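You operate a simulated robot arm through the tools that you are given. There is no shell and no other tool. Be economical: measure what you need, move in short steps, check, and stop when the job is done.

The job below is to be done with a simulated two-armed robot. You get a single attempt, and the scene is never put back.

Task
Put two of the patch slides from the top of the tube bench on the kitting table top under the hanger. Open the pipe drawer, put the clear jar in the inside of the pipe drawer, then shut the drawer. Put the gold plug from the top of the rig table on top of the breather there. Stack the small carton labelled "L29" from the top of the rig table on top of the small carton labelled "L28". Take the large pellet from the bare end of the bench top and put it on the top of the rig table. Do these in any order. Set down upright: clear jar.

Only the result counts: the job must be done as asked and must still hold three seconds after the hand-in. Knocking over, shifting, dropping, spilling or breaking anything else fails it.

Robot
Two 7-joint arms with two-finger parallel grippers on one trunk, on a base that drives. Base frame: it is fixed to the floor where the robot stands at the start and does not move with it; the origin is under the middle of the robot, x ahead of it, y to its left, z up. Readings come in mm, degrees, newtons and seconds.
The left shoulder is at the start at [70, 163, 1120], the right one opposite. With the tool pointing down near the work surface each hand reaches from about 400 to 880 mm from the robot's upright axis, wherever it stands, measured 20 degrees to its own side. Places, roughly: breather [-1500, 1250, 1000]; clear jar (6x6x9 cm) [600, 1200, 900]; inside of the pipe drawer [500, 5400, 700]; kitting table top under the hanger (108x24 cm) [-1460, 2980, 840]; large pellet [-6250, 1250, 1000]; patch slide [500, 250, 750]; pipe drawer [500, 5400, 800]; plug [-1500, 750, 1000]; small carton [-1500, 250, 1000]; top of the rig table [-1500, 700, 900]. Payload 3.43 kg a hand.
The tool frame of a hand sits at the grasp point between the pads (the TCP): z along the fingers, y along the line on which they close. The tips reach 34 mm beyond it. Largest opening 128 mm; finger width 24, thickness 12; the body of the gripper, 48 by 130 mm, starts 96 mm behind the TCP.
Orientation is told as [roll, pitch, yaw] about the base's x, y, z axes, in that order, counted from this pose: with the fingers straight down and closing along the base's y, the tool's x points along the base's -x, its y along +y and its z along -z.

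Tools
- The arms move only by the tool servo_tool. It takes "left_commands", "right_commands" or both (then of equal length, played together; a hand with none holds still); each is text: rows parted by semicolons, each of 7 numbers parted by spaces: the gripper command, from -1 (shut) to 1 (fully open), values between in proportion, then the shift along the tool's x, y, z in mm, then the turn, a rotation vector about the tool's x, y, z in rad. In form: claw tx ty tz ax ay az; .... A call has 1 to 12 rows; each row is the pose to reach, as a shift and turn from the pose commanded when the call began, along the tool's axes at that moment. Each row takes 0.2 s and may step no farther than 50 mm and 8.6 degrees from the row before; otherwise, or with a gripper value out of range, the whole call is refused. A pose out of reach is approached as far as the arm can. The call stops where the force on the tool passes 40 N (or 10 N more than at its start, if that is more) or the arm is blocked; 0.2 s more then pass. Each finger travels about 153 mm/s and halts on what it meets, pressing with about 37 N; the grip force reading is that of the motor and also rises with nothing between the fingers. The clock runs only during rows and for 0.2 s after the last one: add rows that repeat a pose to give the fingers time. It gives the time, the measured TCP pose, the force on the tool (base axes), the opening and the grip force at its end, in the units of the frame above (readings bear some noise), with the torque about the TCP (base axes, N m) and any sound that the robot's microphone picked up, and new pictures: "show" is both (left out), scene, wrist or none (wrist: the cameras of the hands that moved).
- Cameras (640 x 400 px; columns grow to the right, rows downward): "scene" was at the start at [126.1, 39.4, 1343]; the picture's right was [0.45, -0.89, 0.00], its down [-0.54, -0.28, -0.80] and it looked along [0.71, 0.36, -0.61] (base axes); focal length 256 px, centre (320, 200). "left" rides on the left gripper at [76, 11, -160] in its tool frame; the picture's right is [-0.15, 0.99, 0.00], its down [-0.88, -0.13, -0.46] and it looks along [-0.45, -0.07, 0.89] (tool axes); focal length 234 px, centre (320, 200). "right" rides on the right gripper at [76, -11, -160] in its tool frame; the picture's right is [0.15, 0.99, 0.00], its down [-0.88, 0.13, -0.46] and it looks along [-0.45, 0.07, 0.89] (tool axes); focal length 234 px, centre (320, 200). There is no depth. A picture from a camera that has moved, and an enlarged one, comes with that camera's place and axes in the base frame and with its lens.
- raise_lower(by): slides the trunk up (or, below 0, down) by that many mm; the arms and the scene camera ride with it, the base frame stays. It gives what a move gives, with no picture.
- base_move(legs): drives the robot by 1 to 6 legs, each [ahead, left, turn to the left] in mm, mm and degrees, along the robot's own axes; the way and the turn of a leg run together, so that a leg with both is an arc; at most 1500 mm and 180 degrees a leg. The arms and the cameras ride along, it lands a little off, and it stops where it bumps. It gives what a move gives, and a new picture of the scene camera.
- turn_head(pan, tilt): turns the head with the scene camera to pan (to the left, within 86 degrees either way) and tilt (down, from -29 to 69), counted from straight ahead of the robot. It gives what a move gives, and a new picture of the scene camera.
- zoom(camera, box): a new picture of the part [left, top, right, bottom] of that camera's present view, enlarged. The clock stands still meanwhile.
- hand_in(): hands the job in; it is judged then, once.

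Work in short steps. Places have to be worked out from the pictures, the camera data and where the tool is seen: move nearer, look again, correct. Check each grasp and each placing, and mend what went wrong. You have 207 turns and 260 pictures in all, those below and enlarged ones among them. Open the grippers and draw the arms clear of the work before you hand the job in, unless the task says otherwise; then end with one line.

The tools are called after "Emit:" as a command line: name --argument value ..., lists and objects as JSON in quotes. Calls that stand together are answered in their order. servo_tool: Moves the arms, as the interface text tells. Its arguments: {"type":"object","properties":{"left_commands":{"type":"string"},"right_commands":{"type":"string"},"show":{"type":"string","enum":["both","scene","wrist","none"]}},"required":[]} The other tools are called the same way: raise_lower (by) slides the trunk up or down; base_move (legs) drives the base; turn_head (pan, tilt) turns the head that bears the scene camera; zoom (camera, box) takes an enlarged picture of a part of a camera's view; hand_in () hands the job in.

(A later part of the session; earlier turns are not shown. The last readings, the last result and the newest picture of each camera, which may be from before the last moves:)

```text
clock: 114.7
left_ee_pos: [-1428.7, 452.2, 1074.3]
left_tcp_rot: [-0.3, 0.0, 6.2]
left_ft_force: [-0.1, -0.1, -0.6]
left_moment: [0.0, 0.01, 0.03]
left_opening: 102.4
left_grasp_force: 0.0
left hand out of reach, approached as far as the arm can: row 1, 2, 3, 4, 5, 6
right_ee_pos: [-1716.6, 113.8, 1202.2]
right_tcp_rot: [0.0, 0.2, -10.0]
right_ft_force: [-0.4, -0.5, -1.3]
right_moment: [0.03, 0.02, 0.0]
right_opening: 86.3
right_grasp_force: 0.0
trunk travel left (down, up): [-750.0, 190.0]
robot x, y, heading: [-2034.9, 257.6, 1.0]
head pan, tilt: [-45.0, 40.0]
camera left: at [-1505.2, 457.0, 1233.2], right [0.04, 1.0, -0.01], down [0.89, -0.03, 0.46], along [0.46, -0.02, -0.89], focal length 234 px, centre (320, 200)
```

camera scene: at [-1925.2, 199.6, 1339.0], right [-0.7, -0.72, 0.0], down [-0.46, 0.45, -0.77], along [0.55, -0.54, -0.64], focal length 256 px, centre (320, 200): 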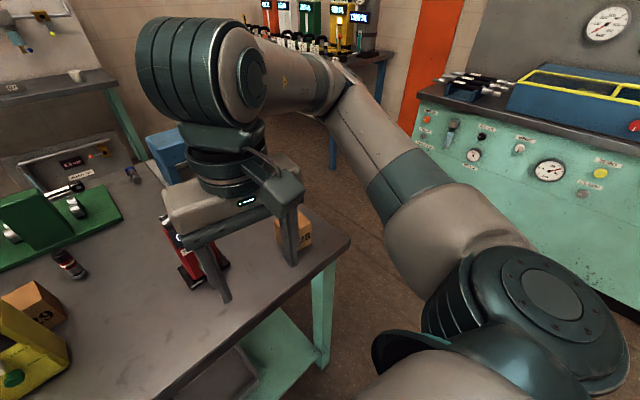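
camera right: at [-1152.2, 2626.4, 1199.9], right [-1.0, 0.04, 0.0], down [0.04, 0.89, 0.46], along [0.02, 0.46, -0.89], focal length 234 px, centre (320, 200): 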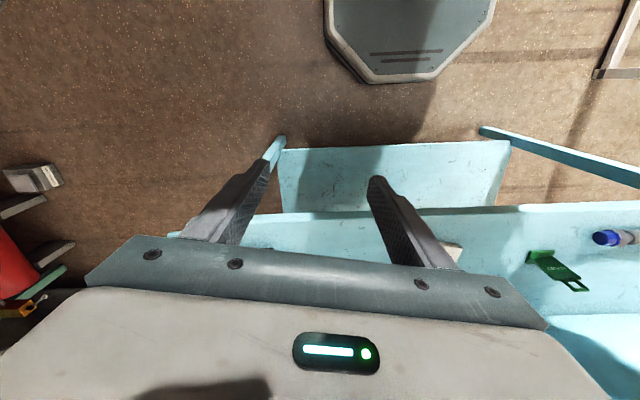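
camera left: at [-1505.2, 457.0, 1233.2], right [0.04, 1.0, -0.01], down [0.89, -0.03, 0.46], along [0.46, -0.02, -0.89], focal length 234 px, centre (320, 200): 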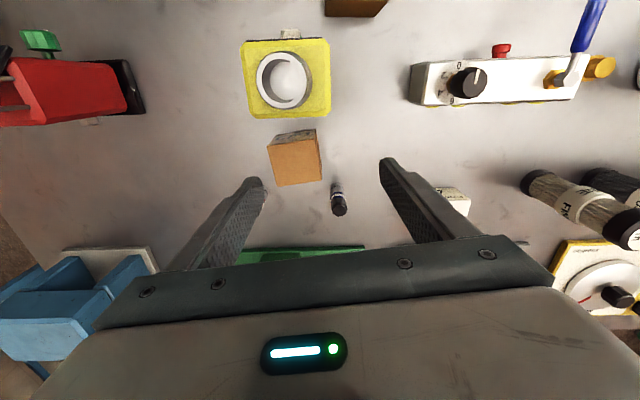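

Left arm can't reach more toward the centre line than ~18° on its side; shift base right 100 mm so the bearing is comfortable.

Emit:
base_move --legs '[[0, -100, 0]]'

Emit:
servo_tool --left_commands "0.6 -10 25 0 0 0 0;0.6 -15 60 0 0 0 0;0.6 -15 66 0 0 0 0;0.6 -15 66 0 0 0 0" --show "wrist"

```text
clock: 115.9
left_ee_pos: [-1427.0, 355.0, 1074.0]
left_tcp_rot: [-0.5, 0.0, 6.4]
left_ft_force: [-0.5, -0.3, -0.5]
left_moment: [0.03, 0.0, 0.0]
left_opening: 102.1
left_grasp_force: 0.2
right_ee_pos: [-1715.6, 17.7, 1202.4]
right_tcp_rot: [0.1, 0.1, -10.0]
right_ft_force: [-1.1, 0.3, -0.1]
right_moment: [-0.03, -0.01, 0.01]
right_opening: 86.5
right_grasp_force: 0.1
trunk travel left (down, up): [-750.0, 190.0]
robot x, y, heading: [-2031.7, 158.3, 1.0]
head pan, tilt: [-45.0, 40.0]
camera scene: at [-1924.0, 102.2, 1489.0], right [-0.7, -0.72, 0.0], down [-0.46, 0.45, -0.77], along [0.55, -0.53, -0.64], focal length 256 px, centre (320, 200)
```

scene: 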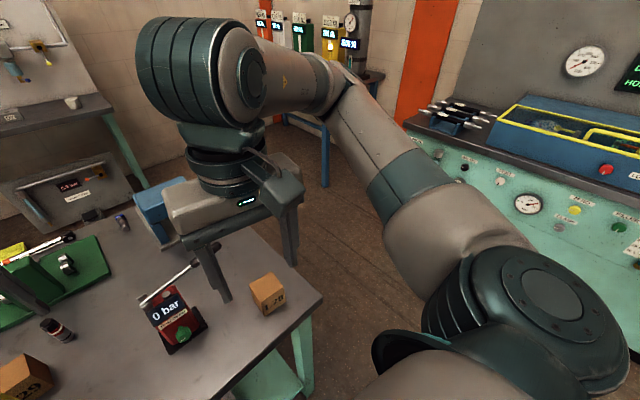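

```text
clock: 116.9
left_ee_pos: [-1419.9, 420.9, 1073.7]
left_tcp_rot: [-0.4, 0.0, 6.3]
left_ft_force: [-0.1, -0.5, -0.8]
left_moment: [0.0, 0.01, 0.01]
left_opening: 102.5
left_grasp_force: 0.0
right_ee_pos: [-1716.0, 17.0, 1202.1]
right_tcp_rot: [0.0, 0.1, -10.1]
right_ft_force: [0.0, 0.4, 0.1]
right_moment: [-0.01, -0.01, 0.02]
right_opening: 86.5
right_grasp_force: 0.1
trunk travel left (down, up): [-750.0, 190.0]
robot x, y, heading: [-2033.4, 157.9, 0.7]
head pan, tilt: [-45.0, 40.0]
camera left: at [-1496.2, 427.1, 1232.4], right [0.04, 1.0, -0.01], down [0.89, -0.03, 0.46], along [0.46, -0.02, -0.89], focal length 234 px, centre (320, 200)
```

left: 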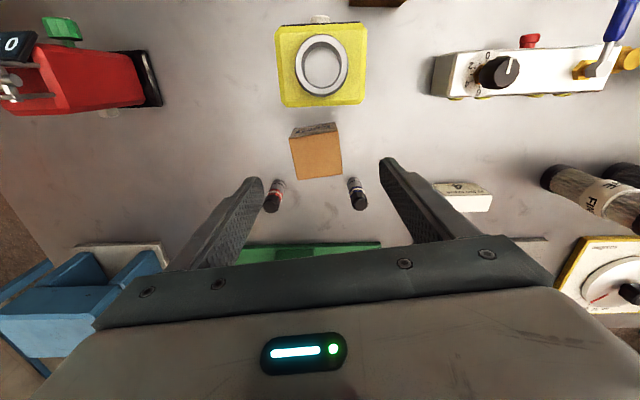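

Well lined up. Descend to TCP z≈926 and grip L29.

Emit:
servo_tool --left_commands "0.6 -8 -3 45 0 0 0;0.6 -13 -4 90 0 0 0;0.6 -13 -4 130 0 0 0;0.6 -13 -4 148 0 0 0;0.6 -13 -4 148 0 0 0;-1 -13 -4 148 0 0 0;-1 -13 -4 148 0 0 0;-1 -13 -4 148 0 0 0" --show "wrist"

```text
clock: 118.7
left_ee_pos: [-1426.4, 437.8, 951.1]
left_tcp_rot: [-0.3, 0.0, 6.3]
left_ft_force: [0.2, 0.1, -0.5]
left_moment: [-0.01, 0.06, 0.04]
left_opening: 65.5
left_grasp_force: 37.1
left hand out of reach, approached as far as the arm can: row 2, 3, 4, 5, 6, 7, 8
right_ee_pos: [-1715.6, 16.7, 1201.4]
right_tcp_rot: [0.0, 0.1, -10.0]
right_ft_force: [0.8, 0.3, 0.9]
right_moment: [0.0, -0.01, -0.02]
right_opening: 86.5
right_grasp_force: 0.2
trunk travel left (down, up): [-750.0, 190.0]
robot x, y, heading: [-2033.4, 161.1, 0.9]
head pan, tilt: [-45.0, 40.0]
camera left: at [-1502.8, 442.8, 1110.0], right [0.04, 1.0, -0.01], down [0.89, -0.03, 0.46], along [0.46, -0.02, -0.89], focal length 234 px, centre (320, 200)
```

left: 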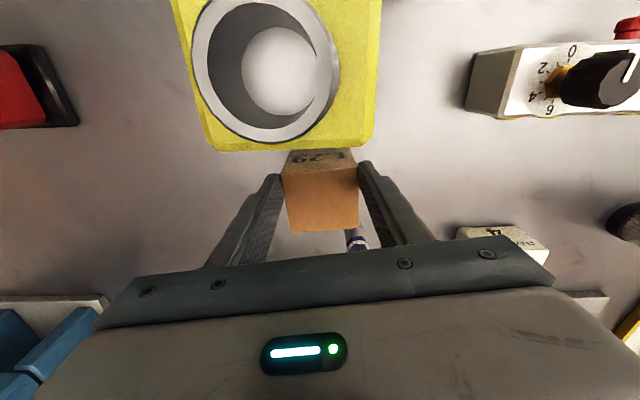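

Gripped but off-centre and shallow as the arm hit its limit. Release, rise, shift base right 90 mm more, and regrasp properly.

Emit:
servo_tool --left_commands "0.5 0 0 0 0 0 0;0.5 0 0 0 0 0 0;0.5 0 0 0 0 0 0;0.5 0 0 -45 0 0 0;0.5 0 0 -90 0 0 0;0.5 0 0 -125 0 0 0" --show "wrist"

Emit:
base_move --legs '[[0, -95, 0]]'

Emit:
servo_tool --left_commands "0.5 0 45 0 0 0 0;0.5 0 80 0 0 0 0;0.5 0 80 0 0 0 0" --show "wrist"

```text
clock: 120.1
left_ee_pos: [-1426.7, 437.8, 1076.2]
left_tcp_rot: [-0.3, 0.0, 6.3]
left_ft_force: [-0.2, -0.1, -0.1]
left_moment: [-0.02, -0.01, -0.02]
left_opening: 95.8
left_grasp_force: 0.0
right_ee_pos: [-1717.2, 16.0, 1201.3]
right_tcp_rot: [0.1, 0.1, -10.0]
right_ft_force: [0.6, -0.3, 0.6]
right_moment: [-0.02, 0.02, 0.01]
right_opening: 86.2
right_grasp_force: 0.0
trunk travel left (down, up): [-750.0, 190.0]
robot x, y, heading: [-2034.4, 158.7, 0.8]
head pan, tilt: [-45.0, 40.0]
camera left: at [-1503.8, 442.6, 1235.1], right [0.04, 1.0, -0.01], down [0.89, -0.03, 0.46], along [0.46, -0.02, -0.89], focal length 234 px, centre (320, 200)
```

left: 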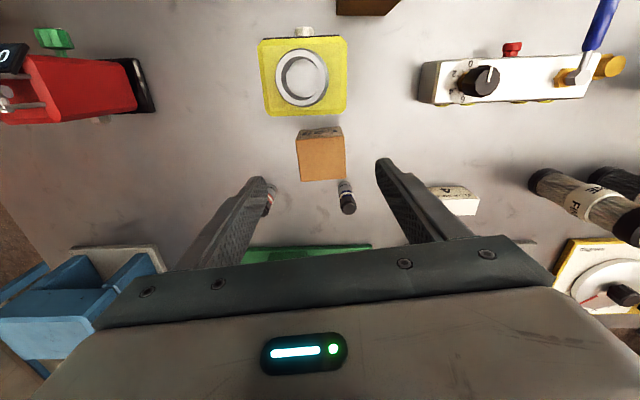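

```text
clock: 121.2
left_ee_pos: [-1426.0, 345.8, 1075.1]
left_tcp_rot: [-0.4, 0.1, 6.2]
left_ft_force: [-1.1, -0.3, 0.4]
left_moment: [-0.04, 0.01, 0.03]
left_opening: 96.0
left_grasp_force: 0.0
right_ee_pos: [-1713.9, -75.3, 1202.0]
right_tcp_rot: [-0.1, 0.1, -10.1]
right_ft_force: [-0.7, -1.0, -0.3]
right_moment: [0.02, -0.02, 0.0]
right_opening: 86.5
right_grasp_force: 0.1
trunk travel left (down, up): [-750.0, 190.0]
robot x, y, heading: [-2032.8, 67.0, 0.6]
head pan, tilt: [-45.0, 40.0]
camera scene: at [-1922.8, 9.2, 1489.0], right [-0.7, -0.72, 0.0], down [-0.46, 0.45, -0.77], along [0.55, -0.54, -0.64], focal length 256 px, centre (320, 200)
```

scene: 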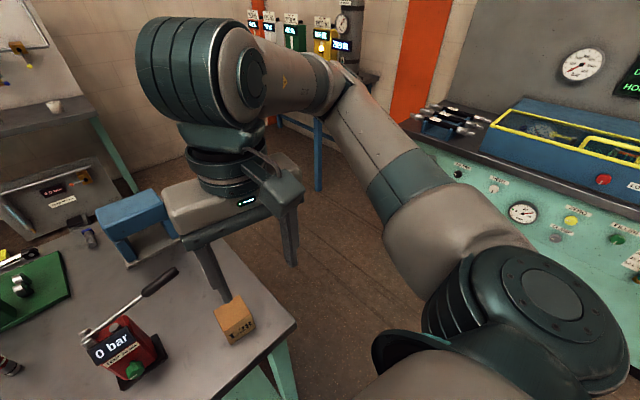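

```text
clock: 122.0
left_ee_pos: [-1433.6, 420.1, 1076.6]
left_tcp_rot: [-0.2, 0.0, 6.3]
left_ft_force: [-0.3, -0.2, -0.1]
left_moment: [0.04, 0.03, 0.02]
left_opening: 96.1
left_grasp_force: 0.2
right_ee_pos: [-1714.1, -79.8, 1200.9]
right_tcp_rot: [0.0, 0.1, -10.1]
right_ft_force: [1.2, -0.4, -0.2]
right_moment: [0.07, 0.0, -0.02]
right_opening: 86.2
right_grasp_force: 0.0
trunk travel left (down, up): [-750.0, 190.0]
robot x, y, heading: [-2030.4, 67.2, 0.9]
head pan, tilt: [-45.0, 40.0]
camera left: at [-1510.3, 425.7, 1235.1], right [0.04, 1.0, 0.0], down [0.89, -0.03, 0.46], along [0.46, -0.02, -0.89], focal length 234 px, centre (320, 200)
```

left: 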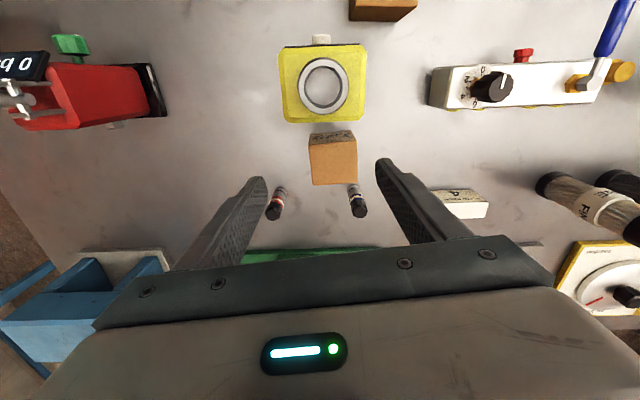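

Carton now at ≈[-1408,440], yaw ≈3°. Descend and grip.

Emit:
servo_tool --left_commands "0.5 -15 10 20 0 0 0.03;0.5 -28 17 50 0 0 0.05;0.5 -28 17 95 0 0 0.05;0.5 -28 17 130 0 0 0.05;0.5 -28 17 150 0 0 0.05;0.5 -28 17 150 0 0 0.05" --show "wrist"

```text
clock: 123.4
left_ee_pos: [-1409.1, 442.4, 924.2]
left_tcp_rot: [-0.3, 0.0, 3.5]
left_ft_force: [-0.6, 0.2, 0.3]
left_moment: [0.0, 0.03, 0.03]
left_opening: 96.0
left_grasp_force: 0.0
right_ee_pos: [-1715.5, -76.5, 1202.5]
right_tcp_rot: [0.0, 0.1, -9.9]
right_ft_force: [0.0, -0.1, -0.2]
right_moment: [0.0, -0.04, 0.02]
right_opening: 86.2
right_grasp_force: 0.1
trunk travel left (down, up): [-750.0, 190.0]
robot x, y, heading: [-2032.9, 68.3, 1.1]
head pan, tilt: [-45.0, 40.0]
camera left: at [-1485.0, 452.0, 1083.8], right [0.09, 1.0, -0.01], down [0.89, -0.07, 0.46], along [0.45, -0.04, -0.89], focal length 234 px, centre (320, 200)
```

left: 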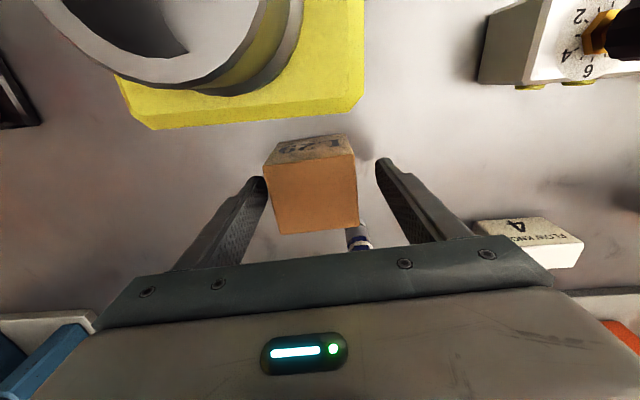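

In place around the carton. Grip and lift straight up.

Emit:
servo_tool --left_commands "-1 0 0 0 0 0 0;-1 0 0 0 0 0 0;-1 0 0 0 0 0 0;-1 0 0 -20 0 0 0;-1 0 0 -60 0 0 0;-1 0 0 -105 0 0 0;-1 0 0 -150 0 0 0;-1 0 0 -190 0 0 0" --show "wrist"

```text
clock: 125.2
left_ee_pos: [-1408.8, 442.5, 1116.6]
left_tcp_rot: [-0.3, 0.0, 3.5]
left_ft_force: [0.5, 0.3, -1.4]
left_moment: [0.02, 0.03, -0.01]
left_opening: 64.4
left_grasp_force: 36.5
right_ee_pos: [-1714.9, -76.6, 1202.7]
right_tcp_rot: [0.2, 0.0, -10.0]
right_ft_force: [0.4, 0.2, 0.4]
right_moment: [0.01, -0.03, 0.05]
right_opening: 86.7
right_grasp_force: 0.0
trunk travel left (down, up): [-750.0, 190.0]
robot x, y, heading: [-2034.2, 69.1, 0.7]
head pan, tilt: [-45.0, 40.0]
camera left: at [-1485.6, 452.3, 1274.7], right [0.09, 1.0, -0.01], down [0.89, -0.07, 0.46], along [0.45, -0.04, -0.89], focal length 234 px, centre (320, 200)
```

left: 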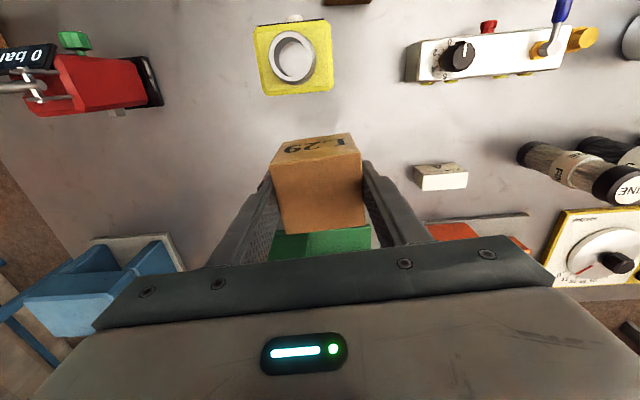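

L29 is held. Shift base right ~350 mm so L28 is within the left arm's bearing, and look.

Emit:
base_move --legs '[[0, -350, 0]]'

Emit:
turn_head --pan 20 --tilt 45

```text
clock: 127.5
left_ee_pos: [-1403.6, 95.2, 1113.4]
left_tcp_rot: [-0.4, 0.1, 3.4]
left_ft_force: [0.5, 0.4, -1.5]
left_moment: [-0.01, 0.0, -0.04]
left_opening: 64.4
left_grasp_force: 36.6
right_ee_pos: [-1709.2, -423.1, 1201.9]
right_tcp_rot: [0.0, 0.1, -10.0]
right_ft_force: [-0.3, -0.6, -0.1]
right_moment: [-0.02, 0.0, 0.01]
right_opening: 86.4
right_grasp_force: 0.0
trunk travel left (down, up): [-750.0, 190.0]
robot x, y, heading: [-2027.8, -283.1, 0.6]
head pan, tilt: [-45.0, 40.0]
camera scene: at [-1917.9, -339.4, 1489.0], right [-0.7, -0.72, 0.0], down [-0.46, 0.45, -0.77], along [0.55, -0.53, -0.64], focal length 256 px, centre (320, 200)
```

scene: 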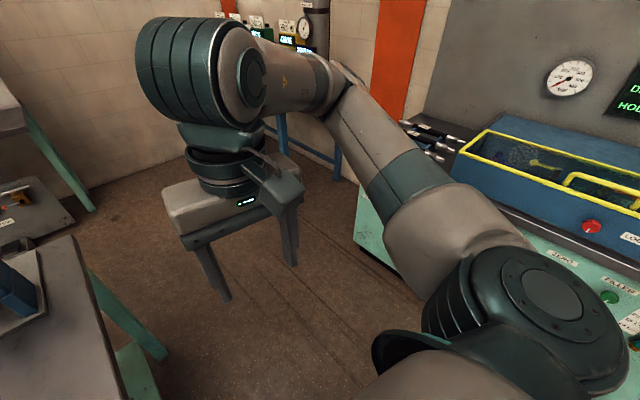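

```text
clock: 128.8
left_ee_pos: [-1403.6, 94.7, 1114.8]
left_tcp_rot: [-0.3, 0.2, 3.5]
left_ft_force: [0.6, -0.4, -2.3]
left_moment: [-0.01, 0.0, 0.01]
left_opening: 64.5
left_grasp_force: 36.9
right_ee_pos: [-1710.3, -423.8, 1201.5]
right_tcp_rot: [0.0, 0.1, -10.1]
right_ft_force: [0.3, 0.6, -0.9]
right_moment: [-0.01, 0.02, -0.02]
right_opening: 86.7
right_grasp_force: 0.1
trunk travel left (down, up): [-750.0, 190.0]
robot x, y, heading: [-2027.4, -281.6, 0.7]
head pan, tilt: [20.0, 45.0]
camera scene: at [-1902.8, -252.7, 1481.6], right [0.35, -0.94, 0.0], down [-0.66, -0.25, -0.71], along [0.66, 0.25, -0.71], focal length 256 px, centre (320, 200)
```

scene: 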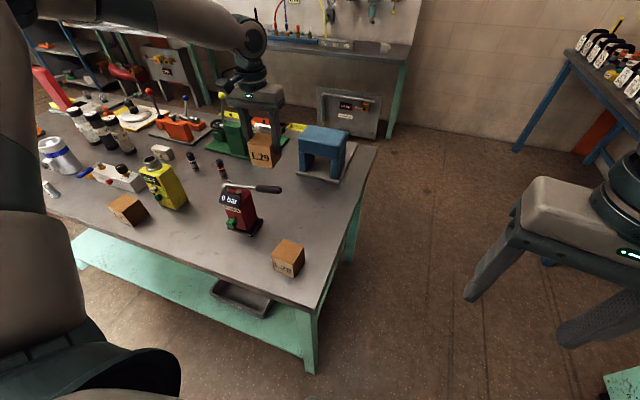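

L28 ≈[-1591,-50]. Bring L29 back west and a bit north of L28 to see L28 with the wrist camera.

Emit:
servo_tool --left_commands "-1 45 -5 -10 0 0 0;-1 90 -8 -10 0 0 0;-1 135 -10 -10 0 0 0;-1 180 -14 -10 0 0 0;-1 187 -14 -10 0 0 0" --show "both"

```text
clock: 130.0
left_ee_pos: [-1588.6, 70.8, 1124.9]
left_tcp_rot: [-0.4, 0.1, 3.5]
left_ft_force: [0.1, 1.6, -2.4]
left_moment: [-0.01, 0.01, 0.02]
left_opening: 64.2
left_grasp_force: 37.1
right_ee_pos: [-1708.4, -424.3, 1201.7]
right_tcp_rot: [0.0, 0.2, -10.0]
right_ft_force: [0.7, -0.4, 0.1]
right_moment: [-0.03, 0.02, -0.02]
right_opening: 86.7
right_grasp_force: 0.1
trunk travel left (down, up): [-750.0, 190.0]
robot x, y, heading: [-2025.7, -282.3, 1.1]
head pan, tilt: [20.0, 45.0]
camera scene: at [-1902.2, -252.5, 1481.6], right [0.35, -0.94, 0.0], down [-0.66, -0.25, -0.71], along [0.66, 0.25, -0.71], focal length 256 px, centre (320, 200)
camera left: at [-1665.2, 79.3, 1283.3], right [0.09, 1.0, -0.01], down [0.89, -0.07, 0.46], along [0.45, -0.04, -0.89], focal length 234 px, centre (320, 200)
```

scene: 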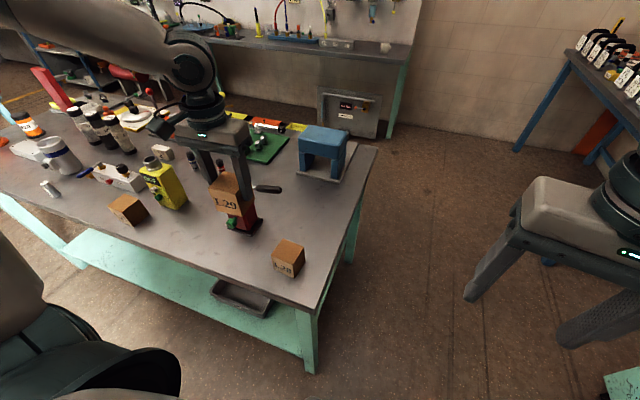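
left: 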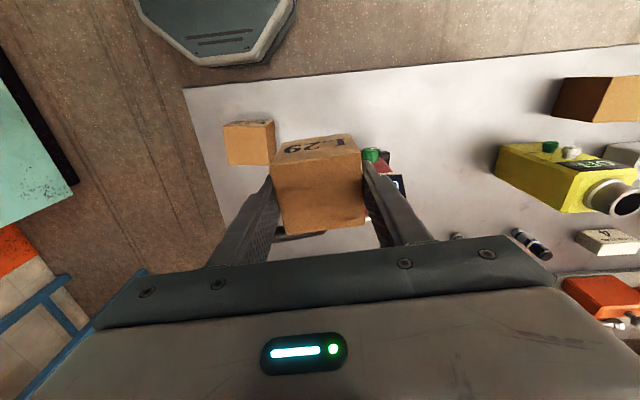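

Zoom on L28 in the wrist view for its corners.

Emit:
zoom --camera "left" --box '[180, 90, 340, 190]'

Emit:
zoom --camera "scene" --box '[220, 220, 340, 295]'

```text
4.00 times, centred on (260, 140) of left
camera zoom: at [-1665.2, 79.3, 1283.3], right [0.09, 1.0, -0.01], down [0.89, -0.07, 0.46], along [0.45, -0.04, -0.89], focal length 937 px, centre (560, 440)
```

zoom: 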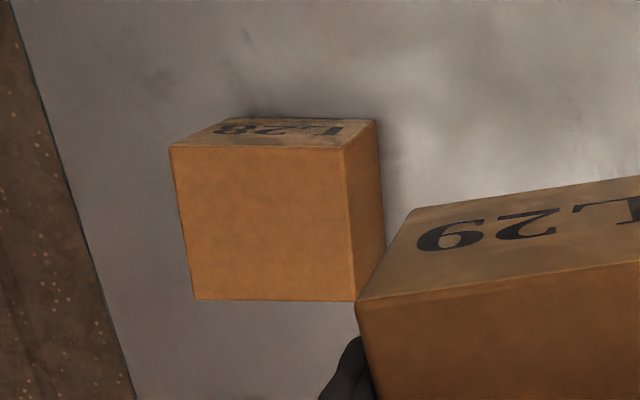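

```text
5.33 times, centred on (280, 258) of scene
camera zoom: at [-1902.2, -252.5, 1481.6], right [0.35, -0.94, 0.0], down [-0.66, -0.25, -0.71], along [0.66, 0.25, -0.71], focal length 1368 px, centre (533, -107)
```

zoom: 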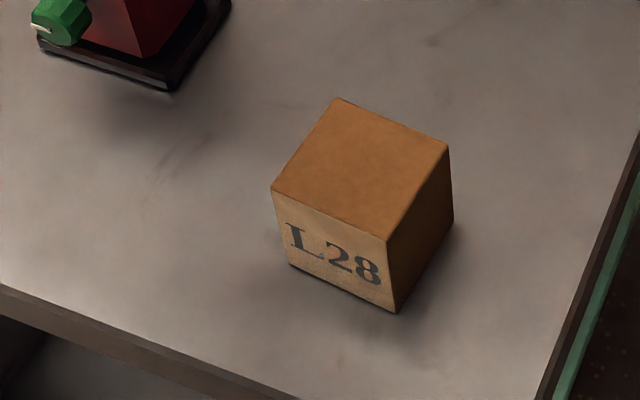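

L28 centre ≈[-1587,-44], yaw ≈-6°. Move L29 over it with matching yaw, staying about 30 mm above.

Emit:
servo_tool --left_commands "-1 0 -40 0 0 0 0.06;-1 1 -80 0 0 0 0.12;-1 1.5 -117 0 0 0 0.166;-1 1.5 -117 45 0 0 0.166;-1 1.5 -117 85 0 0 0.166;-1 1.5 -117 100 0 0 0.166;-1 1.5 -117 100 0 0 0.166" --show "both"

Emit:
zoom --camera "scene" --box '[220, 170, 380, 270]'

```text
clock: 131.6
left_ee_pos: [-1584.5, -46.3, 1026.2]
left_tcp_rot: [-0.3, 0.1, -6.0]
left_ft_force: [-0.1, -0.4, -2.2]
left_moment: [0.0, 0.02, -0.03]
left_opening: 64.4
left_grasp_force: 37.0
right_ee_pos: [-1709.7, -424.5, 1201.7]
right_tcp_rot: [0.1, 0.1, -9.9]
right_ft_force: [0.1, 0.1, -0.4]
right_moment: [0.01, -0.02, -0.02]
right_opening: 86.4
right_grasp_force: 0.1
trunk travel left (down, up): [-750.0, 190.0]
robot x, y, heading: [-2028.6, -285.1, 1.0]
head pan, tilt: [20.0, 45.0]
camera scene: at [-1902.9, -252.1, 1481.6], right [0.35, -0.94, 0.0], down [-0.66, -0.25, -0.71], along [0.66, 0.25, -0.71], focal length 256 px, centre (320, 200)
camera left: at [-1658.3, -25.0, 1184.1], right [0.25, 0.97, -0.01], down [0.86, -0.22, 0.46], along [0.44, -0.12, -0.89], focal length 234 px, centre (320, 200)
```

scene: 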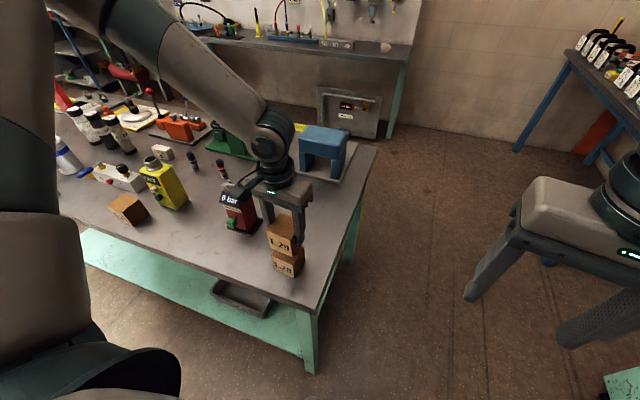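
left: 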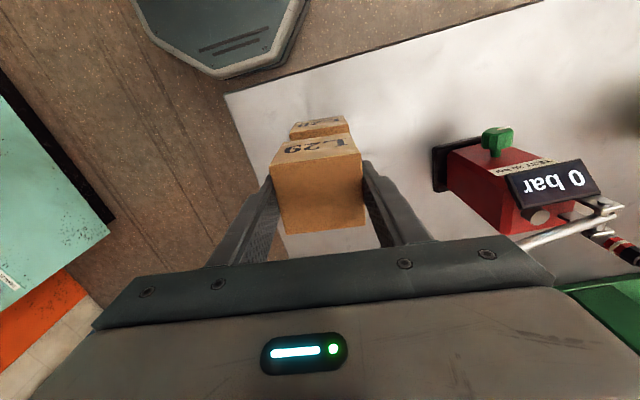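

```text
4.00 times, centred on (300, 220) of scene
camera zoom: at [-1902.9, -252.1, 1481.6], right [0.35, -0.94, 0.0], down [-0.66, -0.25, -0.71], along [0.66, 0.25, -0.71], focal length 1026 px, centre (400, 120)
```

zoom: 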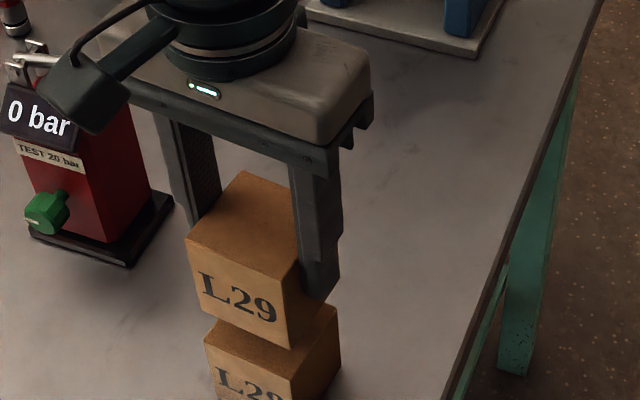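

Alignment looks good. Lower the last ~38 mm gently to contact.

Emit:
servo_tool --left_commands "-1 0 0 12 0 0 0;-1 0 0 24 0 0 0;-1 0 0 30 0 0 0;-1 0 0 34 0 0 0;-1 0 0 37 0 0 0;-1 0 0 39 0 0 0" --show "wrist"

Emit:
zoom --camera "scene" --box '[220, 200, 380, 300]'

```text
clock: 132.8
left_ee_pos: [-1583.7, -48.5, 994.5]
left_tcp_rot: [-0.2, -0.6, -6.0]
left_ft_force: [-7.5, 2.4, 27.1]
left_moment: [0.41, 1.07, -0.06]
left_opening: 64.5
left_grasp_force: 36.7
right_ee_pos: [-1711.9, -425.2, 1203.0]
right_tcp_rot: [0.1, -0.1, -10.0]
right_ft_force: [-0.4, 0.3, 0.0]
right_moment: [0.03, 0.02, -0.01]
right_opening: 86.3
right_grasp_force: 0.0
trunk travel left (down, up): [-750.0, 190.0]
robot x, y, heading: [-2028.8, -279.3, 0.6]
head pan, tilt: [20.0, 45.0]
stopped in row 6 (left hand): the force on the tool passed its limit (the readings are from after the stop); the commanded pose is now the measured one
camera left: at [-1660.0, -26.4, 1151.8], right [0.25, 0.97, 0.0], down [0.86, -0.22, 0.47], along [0.45, -0.12, -0.89], focal length 234 px, centre (320, 200)
```

left: 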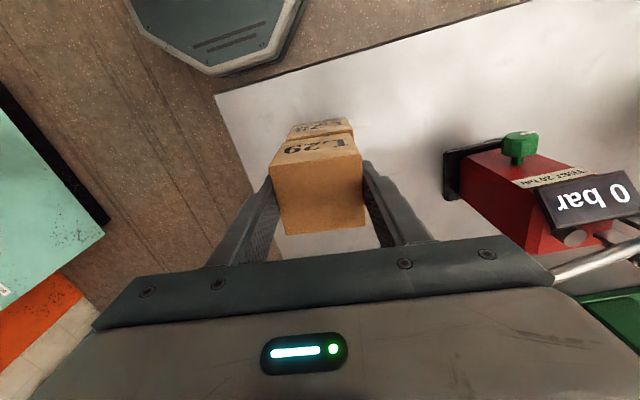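

```text
4.00 times, centred on (300, 250) of scene
camera zoom: at [-1906.1, -253.0, 1482.2], right [0.36, -0.93, 0.0], down [-0.66, -0.25, -0.71], along [0.66, 0.25, -0.71], focal length 1026 px, centre (400, 0)
```

zoom: 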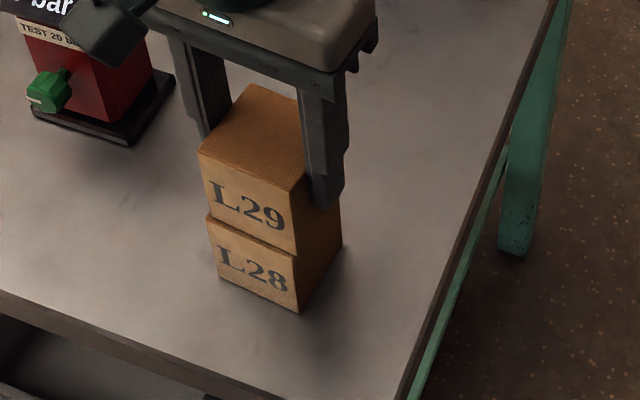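

Stacked flush. Ease off, open and rise.

Emit:
servo_tool --left_commands "-1 0 0 -1 0 0 0;0.1 0 0 -1 0 0 0;0.4 0 0 -1 0 0 0;0.4 0 0 -1 0 0 0;0.4 0 0 -40 0 0 0;0.4 0 0 -85 0 0 0;0.4 0 0 -130 0 0 0;0.4 0 0 -150 0 0 0" --show "scene"

```text
clock: 134.6
left_ee_pos: [-1584.0, -45.2, 1142.1]
left_tcp_rot: [-0.3, -0.4, -6.1]
left_ft_force: [-0.3, -0.6, 0.5]
left_moment: [0.03, 0.0, 0.02]
left_opening: 89.5
left_grasp_force: 0.1
right_ee_pos: [-1710.2, -424.6, 1201.4]
right_tcp_rot: [0.1, 0.2, -10.0]
right_ft_force: [-0.5, -0.4, 0.4]
right_moment: [0.01, 0.0, -0.02]
right_opening: 86.4
right_grasp_force: 0.1
trunk travel left (down, up): [-750.0, 190.0]
robot x, y, heading: [-2026.8, -280.1, 0.5]
head pan, tilt: [20.0, 45.0]
camera scene: at [-1903.6, -252.6, 1481.7], right [0.36, -0.93, 0.0], down [-0.66, -0.25, -0.71], along [0.66, 0.25, -0.71], focal length 256 px, centre (320, 200)
```

scene: 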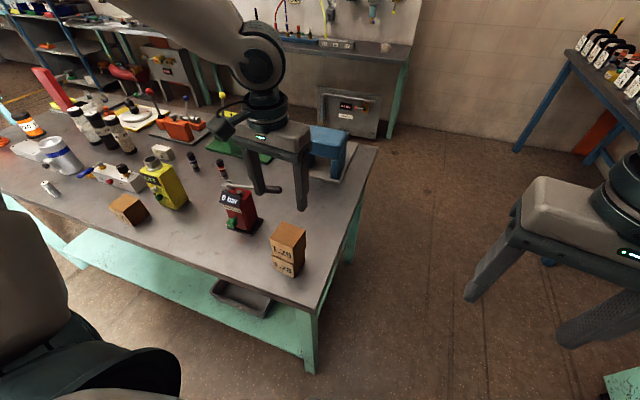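

Stack done. Pull the left hand back from the table and drive north to the plug area.

Emit:
servo_tool --left_commands "0.6 45 0 0 0 0 0;0.6 90 10 0 0 0 0;0.6 130 20 0 0 0 0;0.6 150 20 0 0 0 0" --show "none"

Emit:
base_move --legs '[[-80, 0, 0], [0, 850, 0]]'

Emit:
turn_head --pan 40 --tilt 35

Emit:
zoom --camera "scene" --box '[160, 50, 480, 250]'

```text
clock: 135.6
left_ee_pos: [-1676.5, -6.7, 1158.9]
left_tcp_rot: [-0.2, -0.3, -6.0]
left_ft_force: [0.2, 0.0, -0.5]
left_moment: [0.01, 0.01, -0.01]
left_opening: 102.4
left_grasp_force: 0.0
left hand out of reach, approached as far as the arm can: row 2, 3, 4
right_ee_pos: [-1710.0, -425.7, 1202.9]
right_tcp_rot: [0.2, 0.1, -10.0]
right_ft_force: [0.2, 0.0, -0.5]
right_moment: [0.01, 0.01, 0.04]
right_opening: 86.5
right_grasp_force: 0.1
trunk travel left (down, up): [-750.0, 190.0]
robot x, y, heading: [-2027.0, -280.3, 0.9]
head pan, tilt: [20.0, 45.0]
```

```text
clock: 140.8
left_ee_pos: [-1771.9, 838.1, 1158.6]
left_tcp_rot: [-0.4, -0.3, -5.7]
left_ft_force: [-0.1, -0.3, 0.6]
left_moment: [0.03, -0.04, 0.02]
left_opening: 102.4
left_grasp_force: 0.0
right_ee_pos: [-1803.6, 418.5, 1201.2]
right_tcp_rot: [0.0, 0.1, -9.6]
right_ft_force: [-0.1, 0.3, 0.1]
right_moment: [-0.03, 0.01, 0.02]
right_opening: 86.6
right_grasp_force: 0.0
trunk travel left (down, up): [-750.0, 190.0]
robot x, y, heading: [-2122.2, 561.2, 1.4]
head pan, tilt: [20.0, 45.0]
camera scene: at [-1997.2, 589.3, 1481.7], right [0.36, -0.93, 0.0], down [-0.66, -0.25, -0.71], along [0.66, 0.26, -0.71], focal length 256 px, centre (320, 200)
```

scene: 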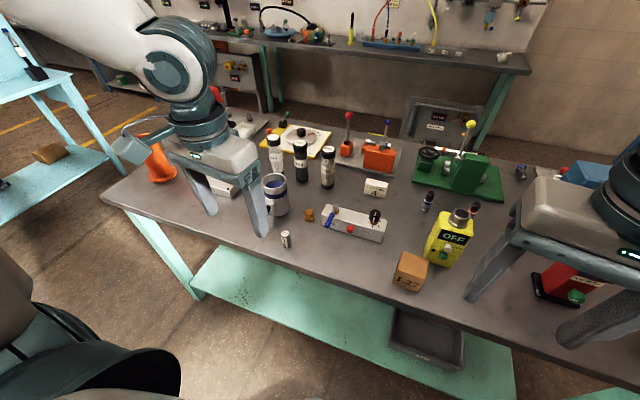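

```text
clock: 141.6
left_ee_pos: [-1771.7, 837.6, 1159.4]
left_tcp_rot: [-0.3, -0.4, -5.6]
left_ft_force: [-0.2, 0.2, 0.1]
left_moment: [0.02, 0.0, -0.01]
left_opening: 102.3
left_grasp_force: 0.1
right_ee_pos: [-1802.8, 419.6, 1202.7]
right_tcp_rot: [0.0, 0.2, -9.7]
right_ft_force: [0.4, 0.2, 0.4]
right_moment: [0.04, 0.02, 0.01]
right_opening: 86.6
right_grasp_force: 0.0
trunk travel left (down, up): [-750.0, 190.0]
robot x, y, heading: [-2118.3, 561.9, 1.1]
head pan, tilt: [40.0, 35.0]
camera scene: at [-2006.8, 618.6, 1496.5], right [0.66, -0.75, 0.0], down [-0.43, -0.38, -0.82], along [0.62, 0.54, -0.57], focal length 256 px, centre (320, 200)
```

scene: 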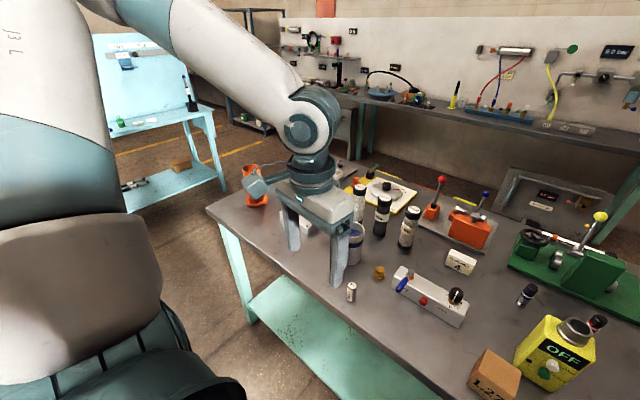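

```text
2.00 times, centred on (320, 150) of scene
camera zoom: at [-2006.8, 618.6, 1496.5], right [0.66, -0.75, 0.0], down [-0.43, -0.38, -0.82], along [0.62, 0.54, -0.57], focal length 513 px, centre (320, 300)
```

zoom: 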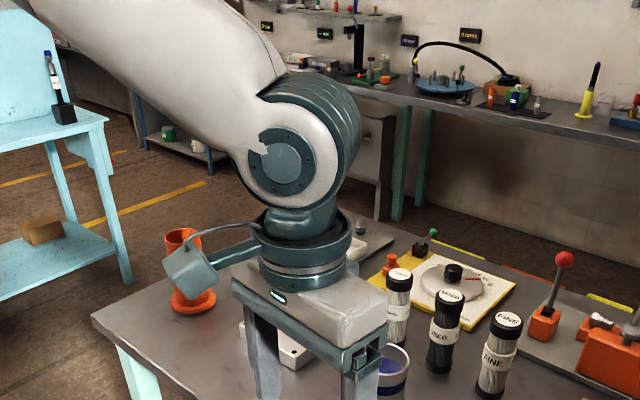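

Drive north to view the objects around M20/R24 unobstructed.

Emit:
base_move --legs '[[0, 640, 0]]'

Emit:
turn_head --pan 0 --tilt 40

Emit:
zoom --camera "scene" --box '[200, 110, 440, 260]'

```text
clock: 145.2
left_ee_pos: [-1784.7, 1476.5, 1158.3]
left_tcp_rot: [-0.3, -0.2, -5.8]
left_ft_force: [0.1, -0.5, 1.7]
left_moment: [0.01, -0.01, 0.01]
left_opening: 102.5
left_grasp_force: 0.2
right_ee_pos: [-1815.7, 1058.6, 1201.6]
right_tcp_rot: [0.0, 0.1, -9.6]
right_ft_force: [0.0, -0.1, -0.6]
right_moment: [-0.03, 0.0, 0.02]
right_opening: 86.4
right_grasp_force: 0.1
trunk travel left (down, up): [-750.0, 190.0]
robot x, y, heading: [-2136.6, 1199.8, 1.2]
head pan, tilt: [40.0, 35.0]
camera scene: at [-2019.9, 1257.8, 1496.5], right [0.66, -0.75, 0.0], down [-0.43, -0.38, -0.82], along [0.62, 0.54, -0.57], focal length 256 px, centre (320, 200)
```

scene: 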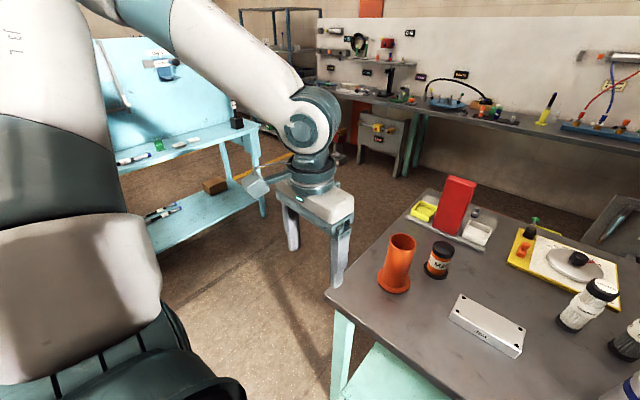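

```text
clock: 146.2
left_ee_pos: [-1785.4, 1477.1, 1159.5]
left_tcp_rot: [-0.3, -0.3, -5.7]
left_ft_force: [-0.8, -0.1, 0.0]
left_moment: [-0.01, 0.01, -0.02]
left_opening: 102.4
left_grasp_force: 0.1
right_ee_pos: [-1815.3, 1059.6, 1202.6]
right_tcp_rot: [0.0, 0.0, -9.6]
right_ft_force: [0.1, 0.6, 1.3]
right_moment: [-0.02, -0.01, 0.0]
right_opening: 86.4
right_grasp_force: 0.0
trunk travel left (down, up): [-750.0, 190.0]
robot x, y, heading: [-2137.3, 1200.1, 1.4]
head pan, tilt: [0.0, 40.0]
camera scene: at [-2001.2, 1202.1, 1488.9], right [0.02, -1.0, 0.0], down [-0.64, -0.01, -0.77], along [0.77, 0.02, -0.64], focal length 256 px, centre (320, 200)
```

scene: 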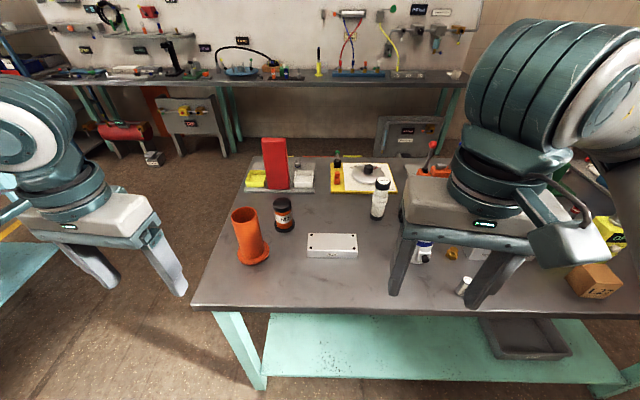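

```text
2.67 times, centred on (320, 185) of scene
camera zoom: at [-2001.2, 1202.1, 1488.9], right [0.02, -1.0, 0.0], down [-0.64, -0.01, -0.77], along [0.77, 0.02, -0.64], focal length 684 px, centre (320, 240)
```

zoom: 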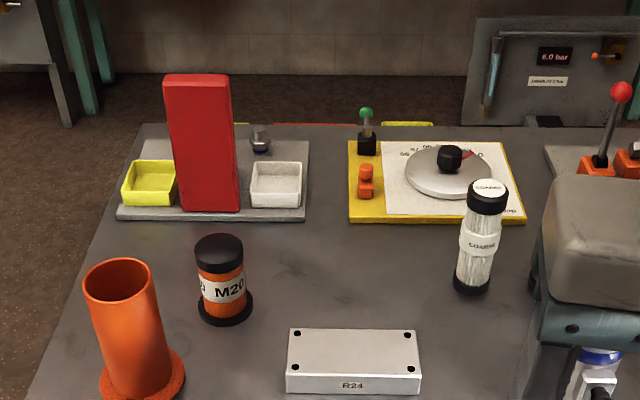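

Zoom closer on the M20 object.

Emit:
zoom --camera "scene" --box '[260, 190, 308, 240]'

Emit:
zoom --camera "scene" --box '[400, 230, 496, 290]'

```text
8.00 times, centred on (284, 215) of scene
camera zoom: at [-2001.2, 1202.1, 1488.9], right [0.02, -1.0, 0.0], down [-0.64, -0.01, -0.77], along [0.77, 0.02, -0.64], focal length 2052 px, centre (608, 80)
```

zoom: 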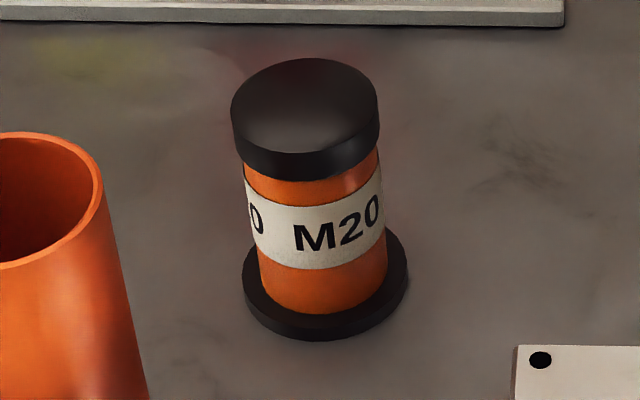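

```text
6.67 times, centred on (448, 260) of scene
camera zoom: at [-2001.2, 1202.1, 1488.9], right [0.02, -1.0, 0.0], down [-0.64, -0.01, -0.77], along [0.77, 0.02, -0.64], focal length 1710 px, centre (-533, -200)
```

zoom: 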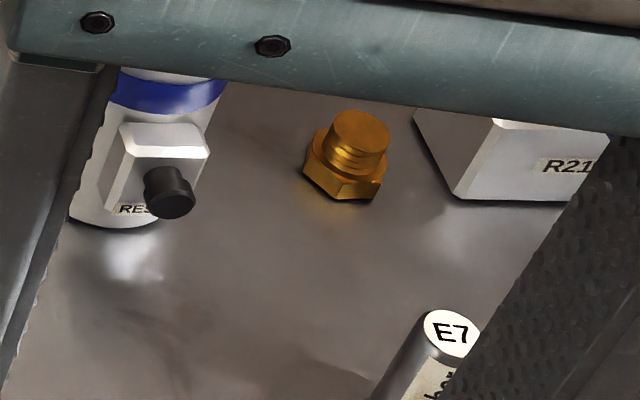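

The M20 orange canister matches the given breather location (≈[-1390,1338], top ≈965); the gold plug stands at ≈[-1511,826]. Drive back so the left hand can take the plug, rotating it to close along x.

Emit:
base_move --legs '[[0, -640, -1], [90, 0, 0]]'

Emit:
servo_tool --left_commands "0.6 0 0 0 0 0 -0.14;0.6 0 0 0 0 0 -0.28;0.6 -10 0 0 0 0 -0.42;0.6 -20 0 0 0 0 -0.56;0.6 -30 0 0 0 0 -0.70;0.6 -40 0 0 0 0 -0.84;0.6 -50 0 0 0 0 -0.98;0.6 -60 0 0 0 0 -1.12;0.6 -70 0 0 0 0 -1.26;0.6 -80 0 0 0 0 -1.40;0.6 -90 0 0 0 0 -1.54;0.6 -100 0 0 0 0 -1.66"

```text
clock: 150.5
left_ee_pos: [-1685.3, 828.9, 1159.0]
left_tcp_rot: [-0.3, -0.3, -6.5]
left_ft_force: [-0.6, -0.2, 0.6]
left_moment: [-0.02, -0.02, 0.02]
left_opening: 102.3
left_grasp_force: 0.0
right_ee_pos: [-1722.4, 410.0, 1203.6]
right_tcp_rot: [0.0, 0.0, -10.5]
right_ft_force: [0.4, -0.6, 0.0]
right_moment: [0.02, -0.03, 0.03]
right_opening: 86.0
right_grasp_force: 0.0
trunk travel left (down, up): [-750.0, 190.0]
robot x, y, heading: [-2043.7, 557.6, 0.4]
head pan, tilt: [0.0, 40.0]
camera scene: at [-1905.9, 557.3, 1489.2], right [0.0, -1.0, 0.0], down [-0.64, 0.0, -0.77], along [0.77, 0.0, -0.64], focal length 256 px, centre (320, 200)
```

scene: 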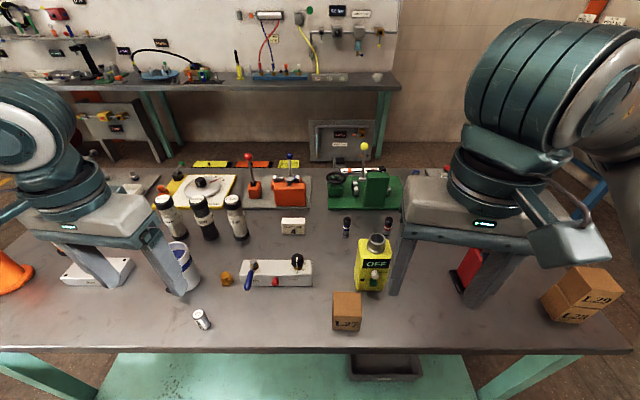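

```text
clock: 153.1
left_ee_pos: [-1583.1, 818.0, 1159.2]
left_tcp_rot: [-0.3, 0.4, 88.7]
left_ft_force: [-0.1, -0.3, 0.1]
left_moment: [0.0, 0.0, -0.02]
left_opening: 102.4
left_grasp_force: 0.1
right_ee_pos: [-1721.1, 410.8, 1202.1]
right_tcp_rot: [0.0, 0.1, -10.4]
right_ft_force: [0.4, 0.4, 0.6]
right_moment: [0.02, -0.01, -0.03]
right_opening: 86.6
right_grasp_force: 0.0
trunk travel left (down, up): [-750.0, 190.0]
robot x, y, heading: [-2036.6, 557.3, 0.3]
head pan, tilt: [0.0, 40.0]
camera scene: at [-1903.5, 557.5, 1488.9], right [0.0, -1.0, 0.0], down [-0.64, 0.0, -0.77], along [0.77, 0.0, -0.64], focal length 256 px, centre (320, 200)
camera left: at [-1597.4, 744.4, 1318.7], right [-0.99, 0.17, -0.01], down [0.15, 0.88, 0.45], along [0.08, 0.44, -0.89], focal length 234 px, centre (320, 200)
```

scene: 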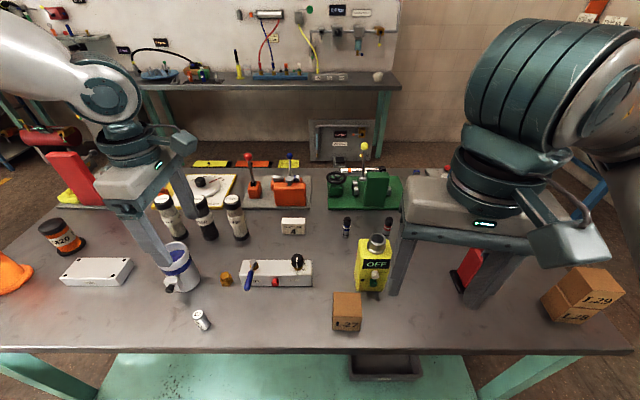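
left: 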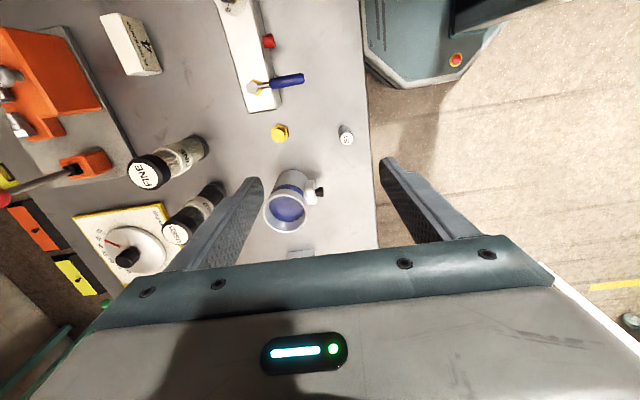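

Plug refined to ≈[-1509,810]. Move over it and lower part-way.

Emit:
servo_tool --left_commands "0.3 3 -40 0 0 0 0;0.3 6 -74 10 0 0 0;0.3 6 -74 55 0 0 0;0.3 6 -74 100 0 0 0;0.3 6 -74 150 0 0 0;0.3 6 -74 170 0 0 0;0.3 6 -74 170 0 0 0" --show "wrist"

```text
clock: 154.7
left_ee_pos: [-1509.7, 807.8, 990.3]
left_tcp_rot: [-0.4, 0.2, 88.5]
left_ft_force: [0.0, 0.8, 0.1]
left_moment: [0.0, 0.02, 0.01]
left_opening: 83.1
left_grasp_force: 0.1
right_ee_pos: [-1720.6, 411.4, 1201.7]
right_tcp_rot: [0.1, 0.1, -10.4]
right_ft_force: [1.0, 0.3, -0.2]
right_moment: [-0.02, -0.03, -0.02]
right_opening: 86.4
right_grasp_force: 0.0
trunk travel left (down, up): [-750.0, 190.0]
robot x, y, heading: [-2040.2, 557.0, 0.3]
head pan, tilt: [0.0, 40.0]
camera left: at [-1524.0, 735.4, 1148.8], right [-0.99, 0.17, -0.01], down [0.15, 0.88, 0.45], along [0.08, 0.44, -0.89], focal length 234 px, centre (320, 200)
```

left: 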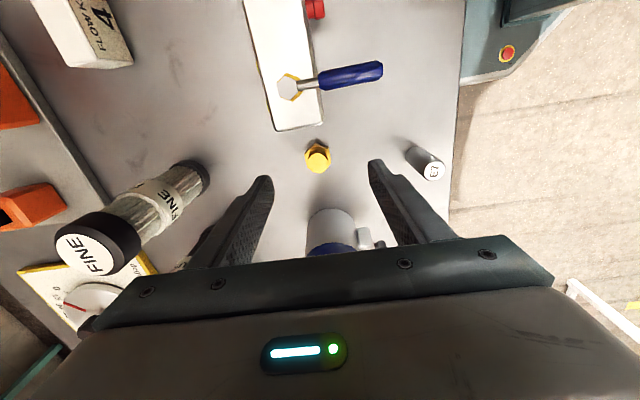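

Check the hex orientation before gripping.

Emit:
zoom --camera "left" --box '[288, 130, 352, 180]'

```text
8.00 times, centred on (320, 155) of left
camera zoom: at [-1524.0, 735.4, 1148.8], right [-0.99, 0.17, -0.01], down [0.15, 0.88, 0.45], along [0.08, 0.44, -0.89], focal length 1873 px, centre (320, 560)
```

zoom: 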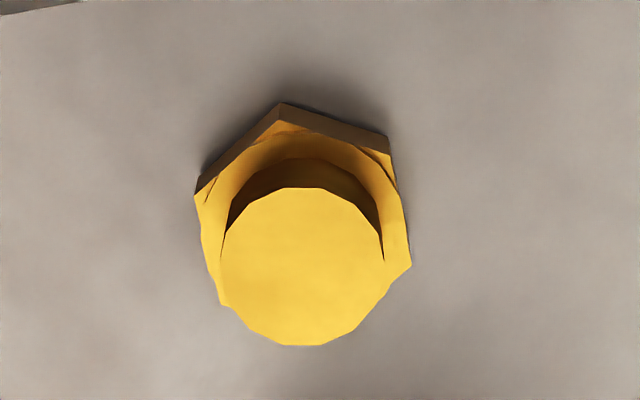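

Flats face the jaws. Descend to ~900 and grip.

Emit:
servo_tool --left_commands "-0.1 0 2 40 0 0 0;-0.1 0 2 75 0 0 0;-0.1 0 2 89 0 0 0;-0.1 0 2 89 0 0 0;-1 0 2 89 0 0 0;-1 0 2 89 0 0 0;-1 0 2 89 0 0 0" --show "wrist"

```text
clock: 156.3
left_ee_pos: [-1512.9, 813.5, 906.8]
left_tcp_rot: [-0.4, 0.3, 88.5]
left_ft_force: [-0.7, -0.4, 1.5]
left_moment: [-0.02, 0.02, 0.0]
left_opening: 28.2
left_grasp_force: 37.6
left hand out of reach, approached as far as the arm can: row 3, 4, 5, 6, 7
right_ee_pos: [-1722.0, 411.4, 1202.0]
right_tcp_rot: [0.0, 0.1, -10.5]
right_ft_force: [-0.2, 0.2, 1.9]
right_moment: [-0.03, -0.02, 0.0]
right_opening: 86.5
right_grasp_force: 0.1
trunk travel left (down, up): [-750.0, 190.0]
robot x, y, heading: [-2042.5, 556.4, 0.2]
head pan, tilt: [0.0, 40.0]
camera left: at [-1527.5, 740.4, 1066.9], right [-0.99, 0.17, -0.01], down [0.15, 0.88, 0.45], along [0.08, 0.44, -0.89], focal length 234 px, centre (320, 200)
```

left: 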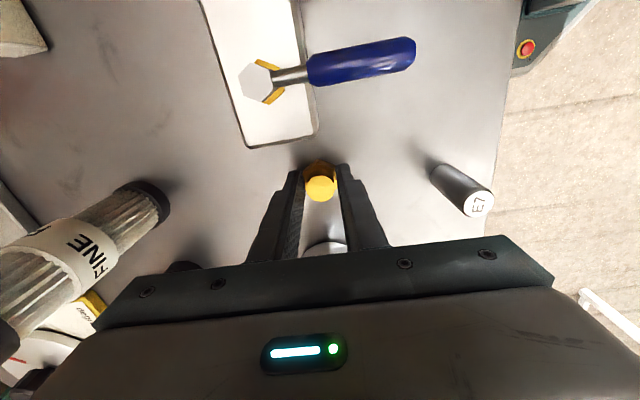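

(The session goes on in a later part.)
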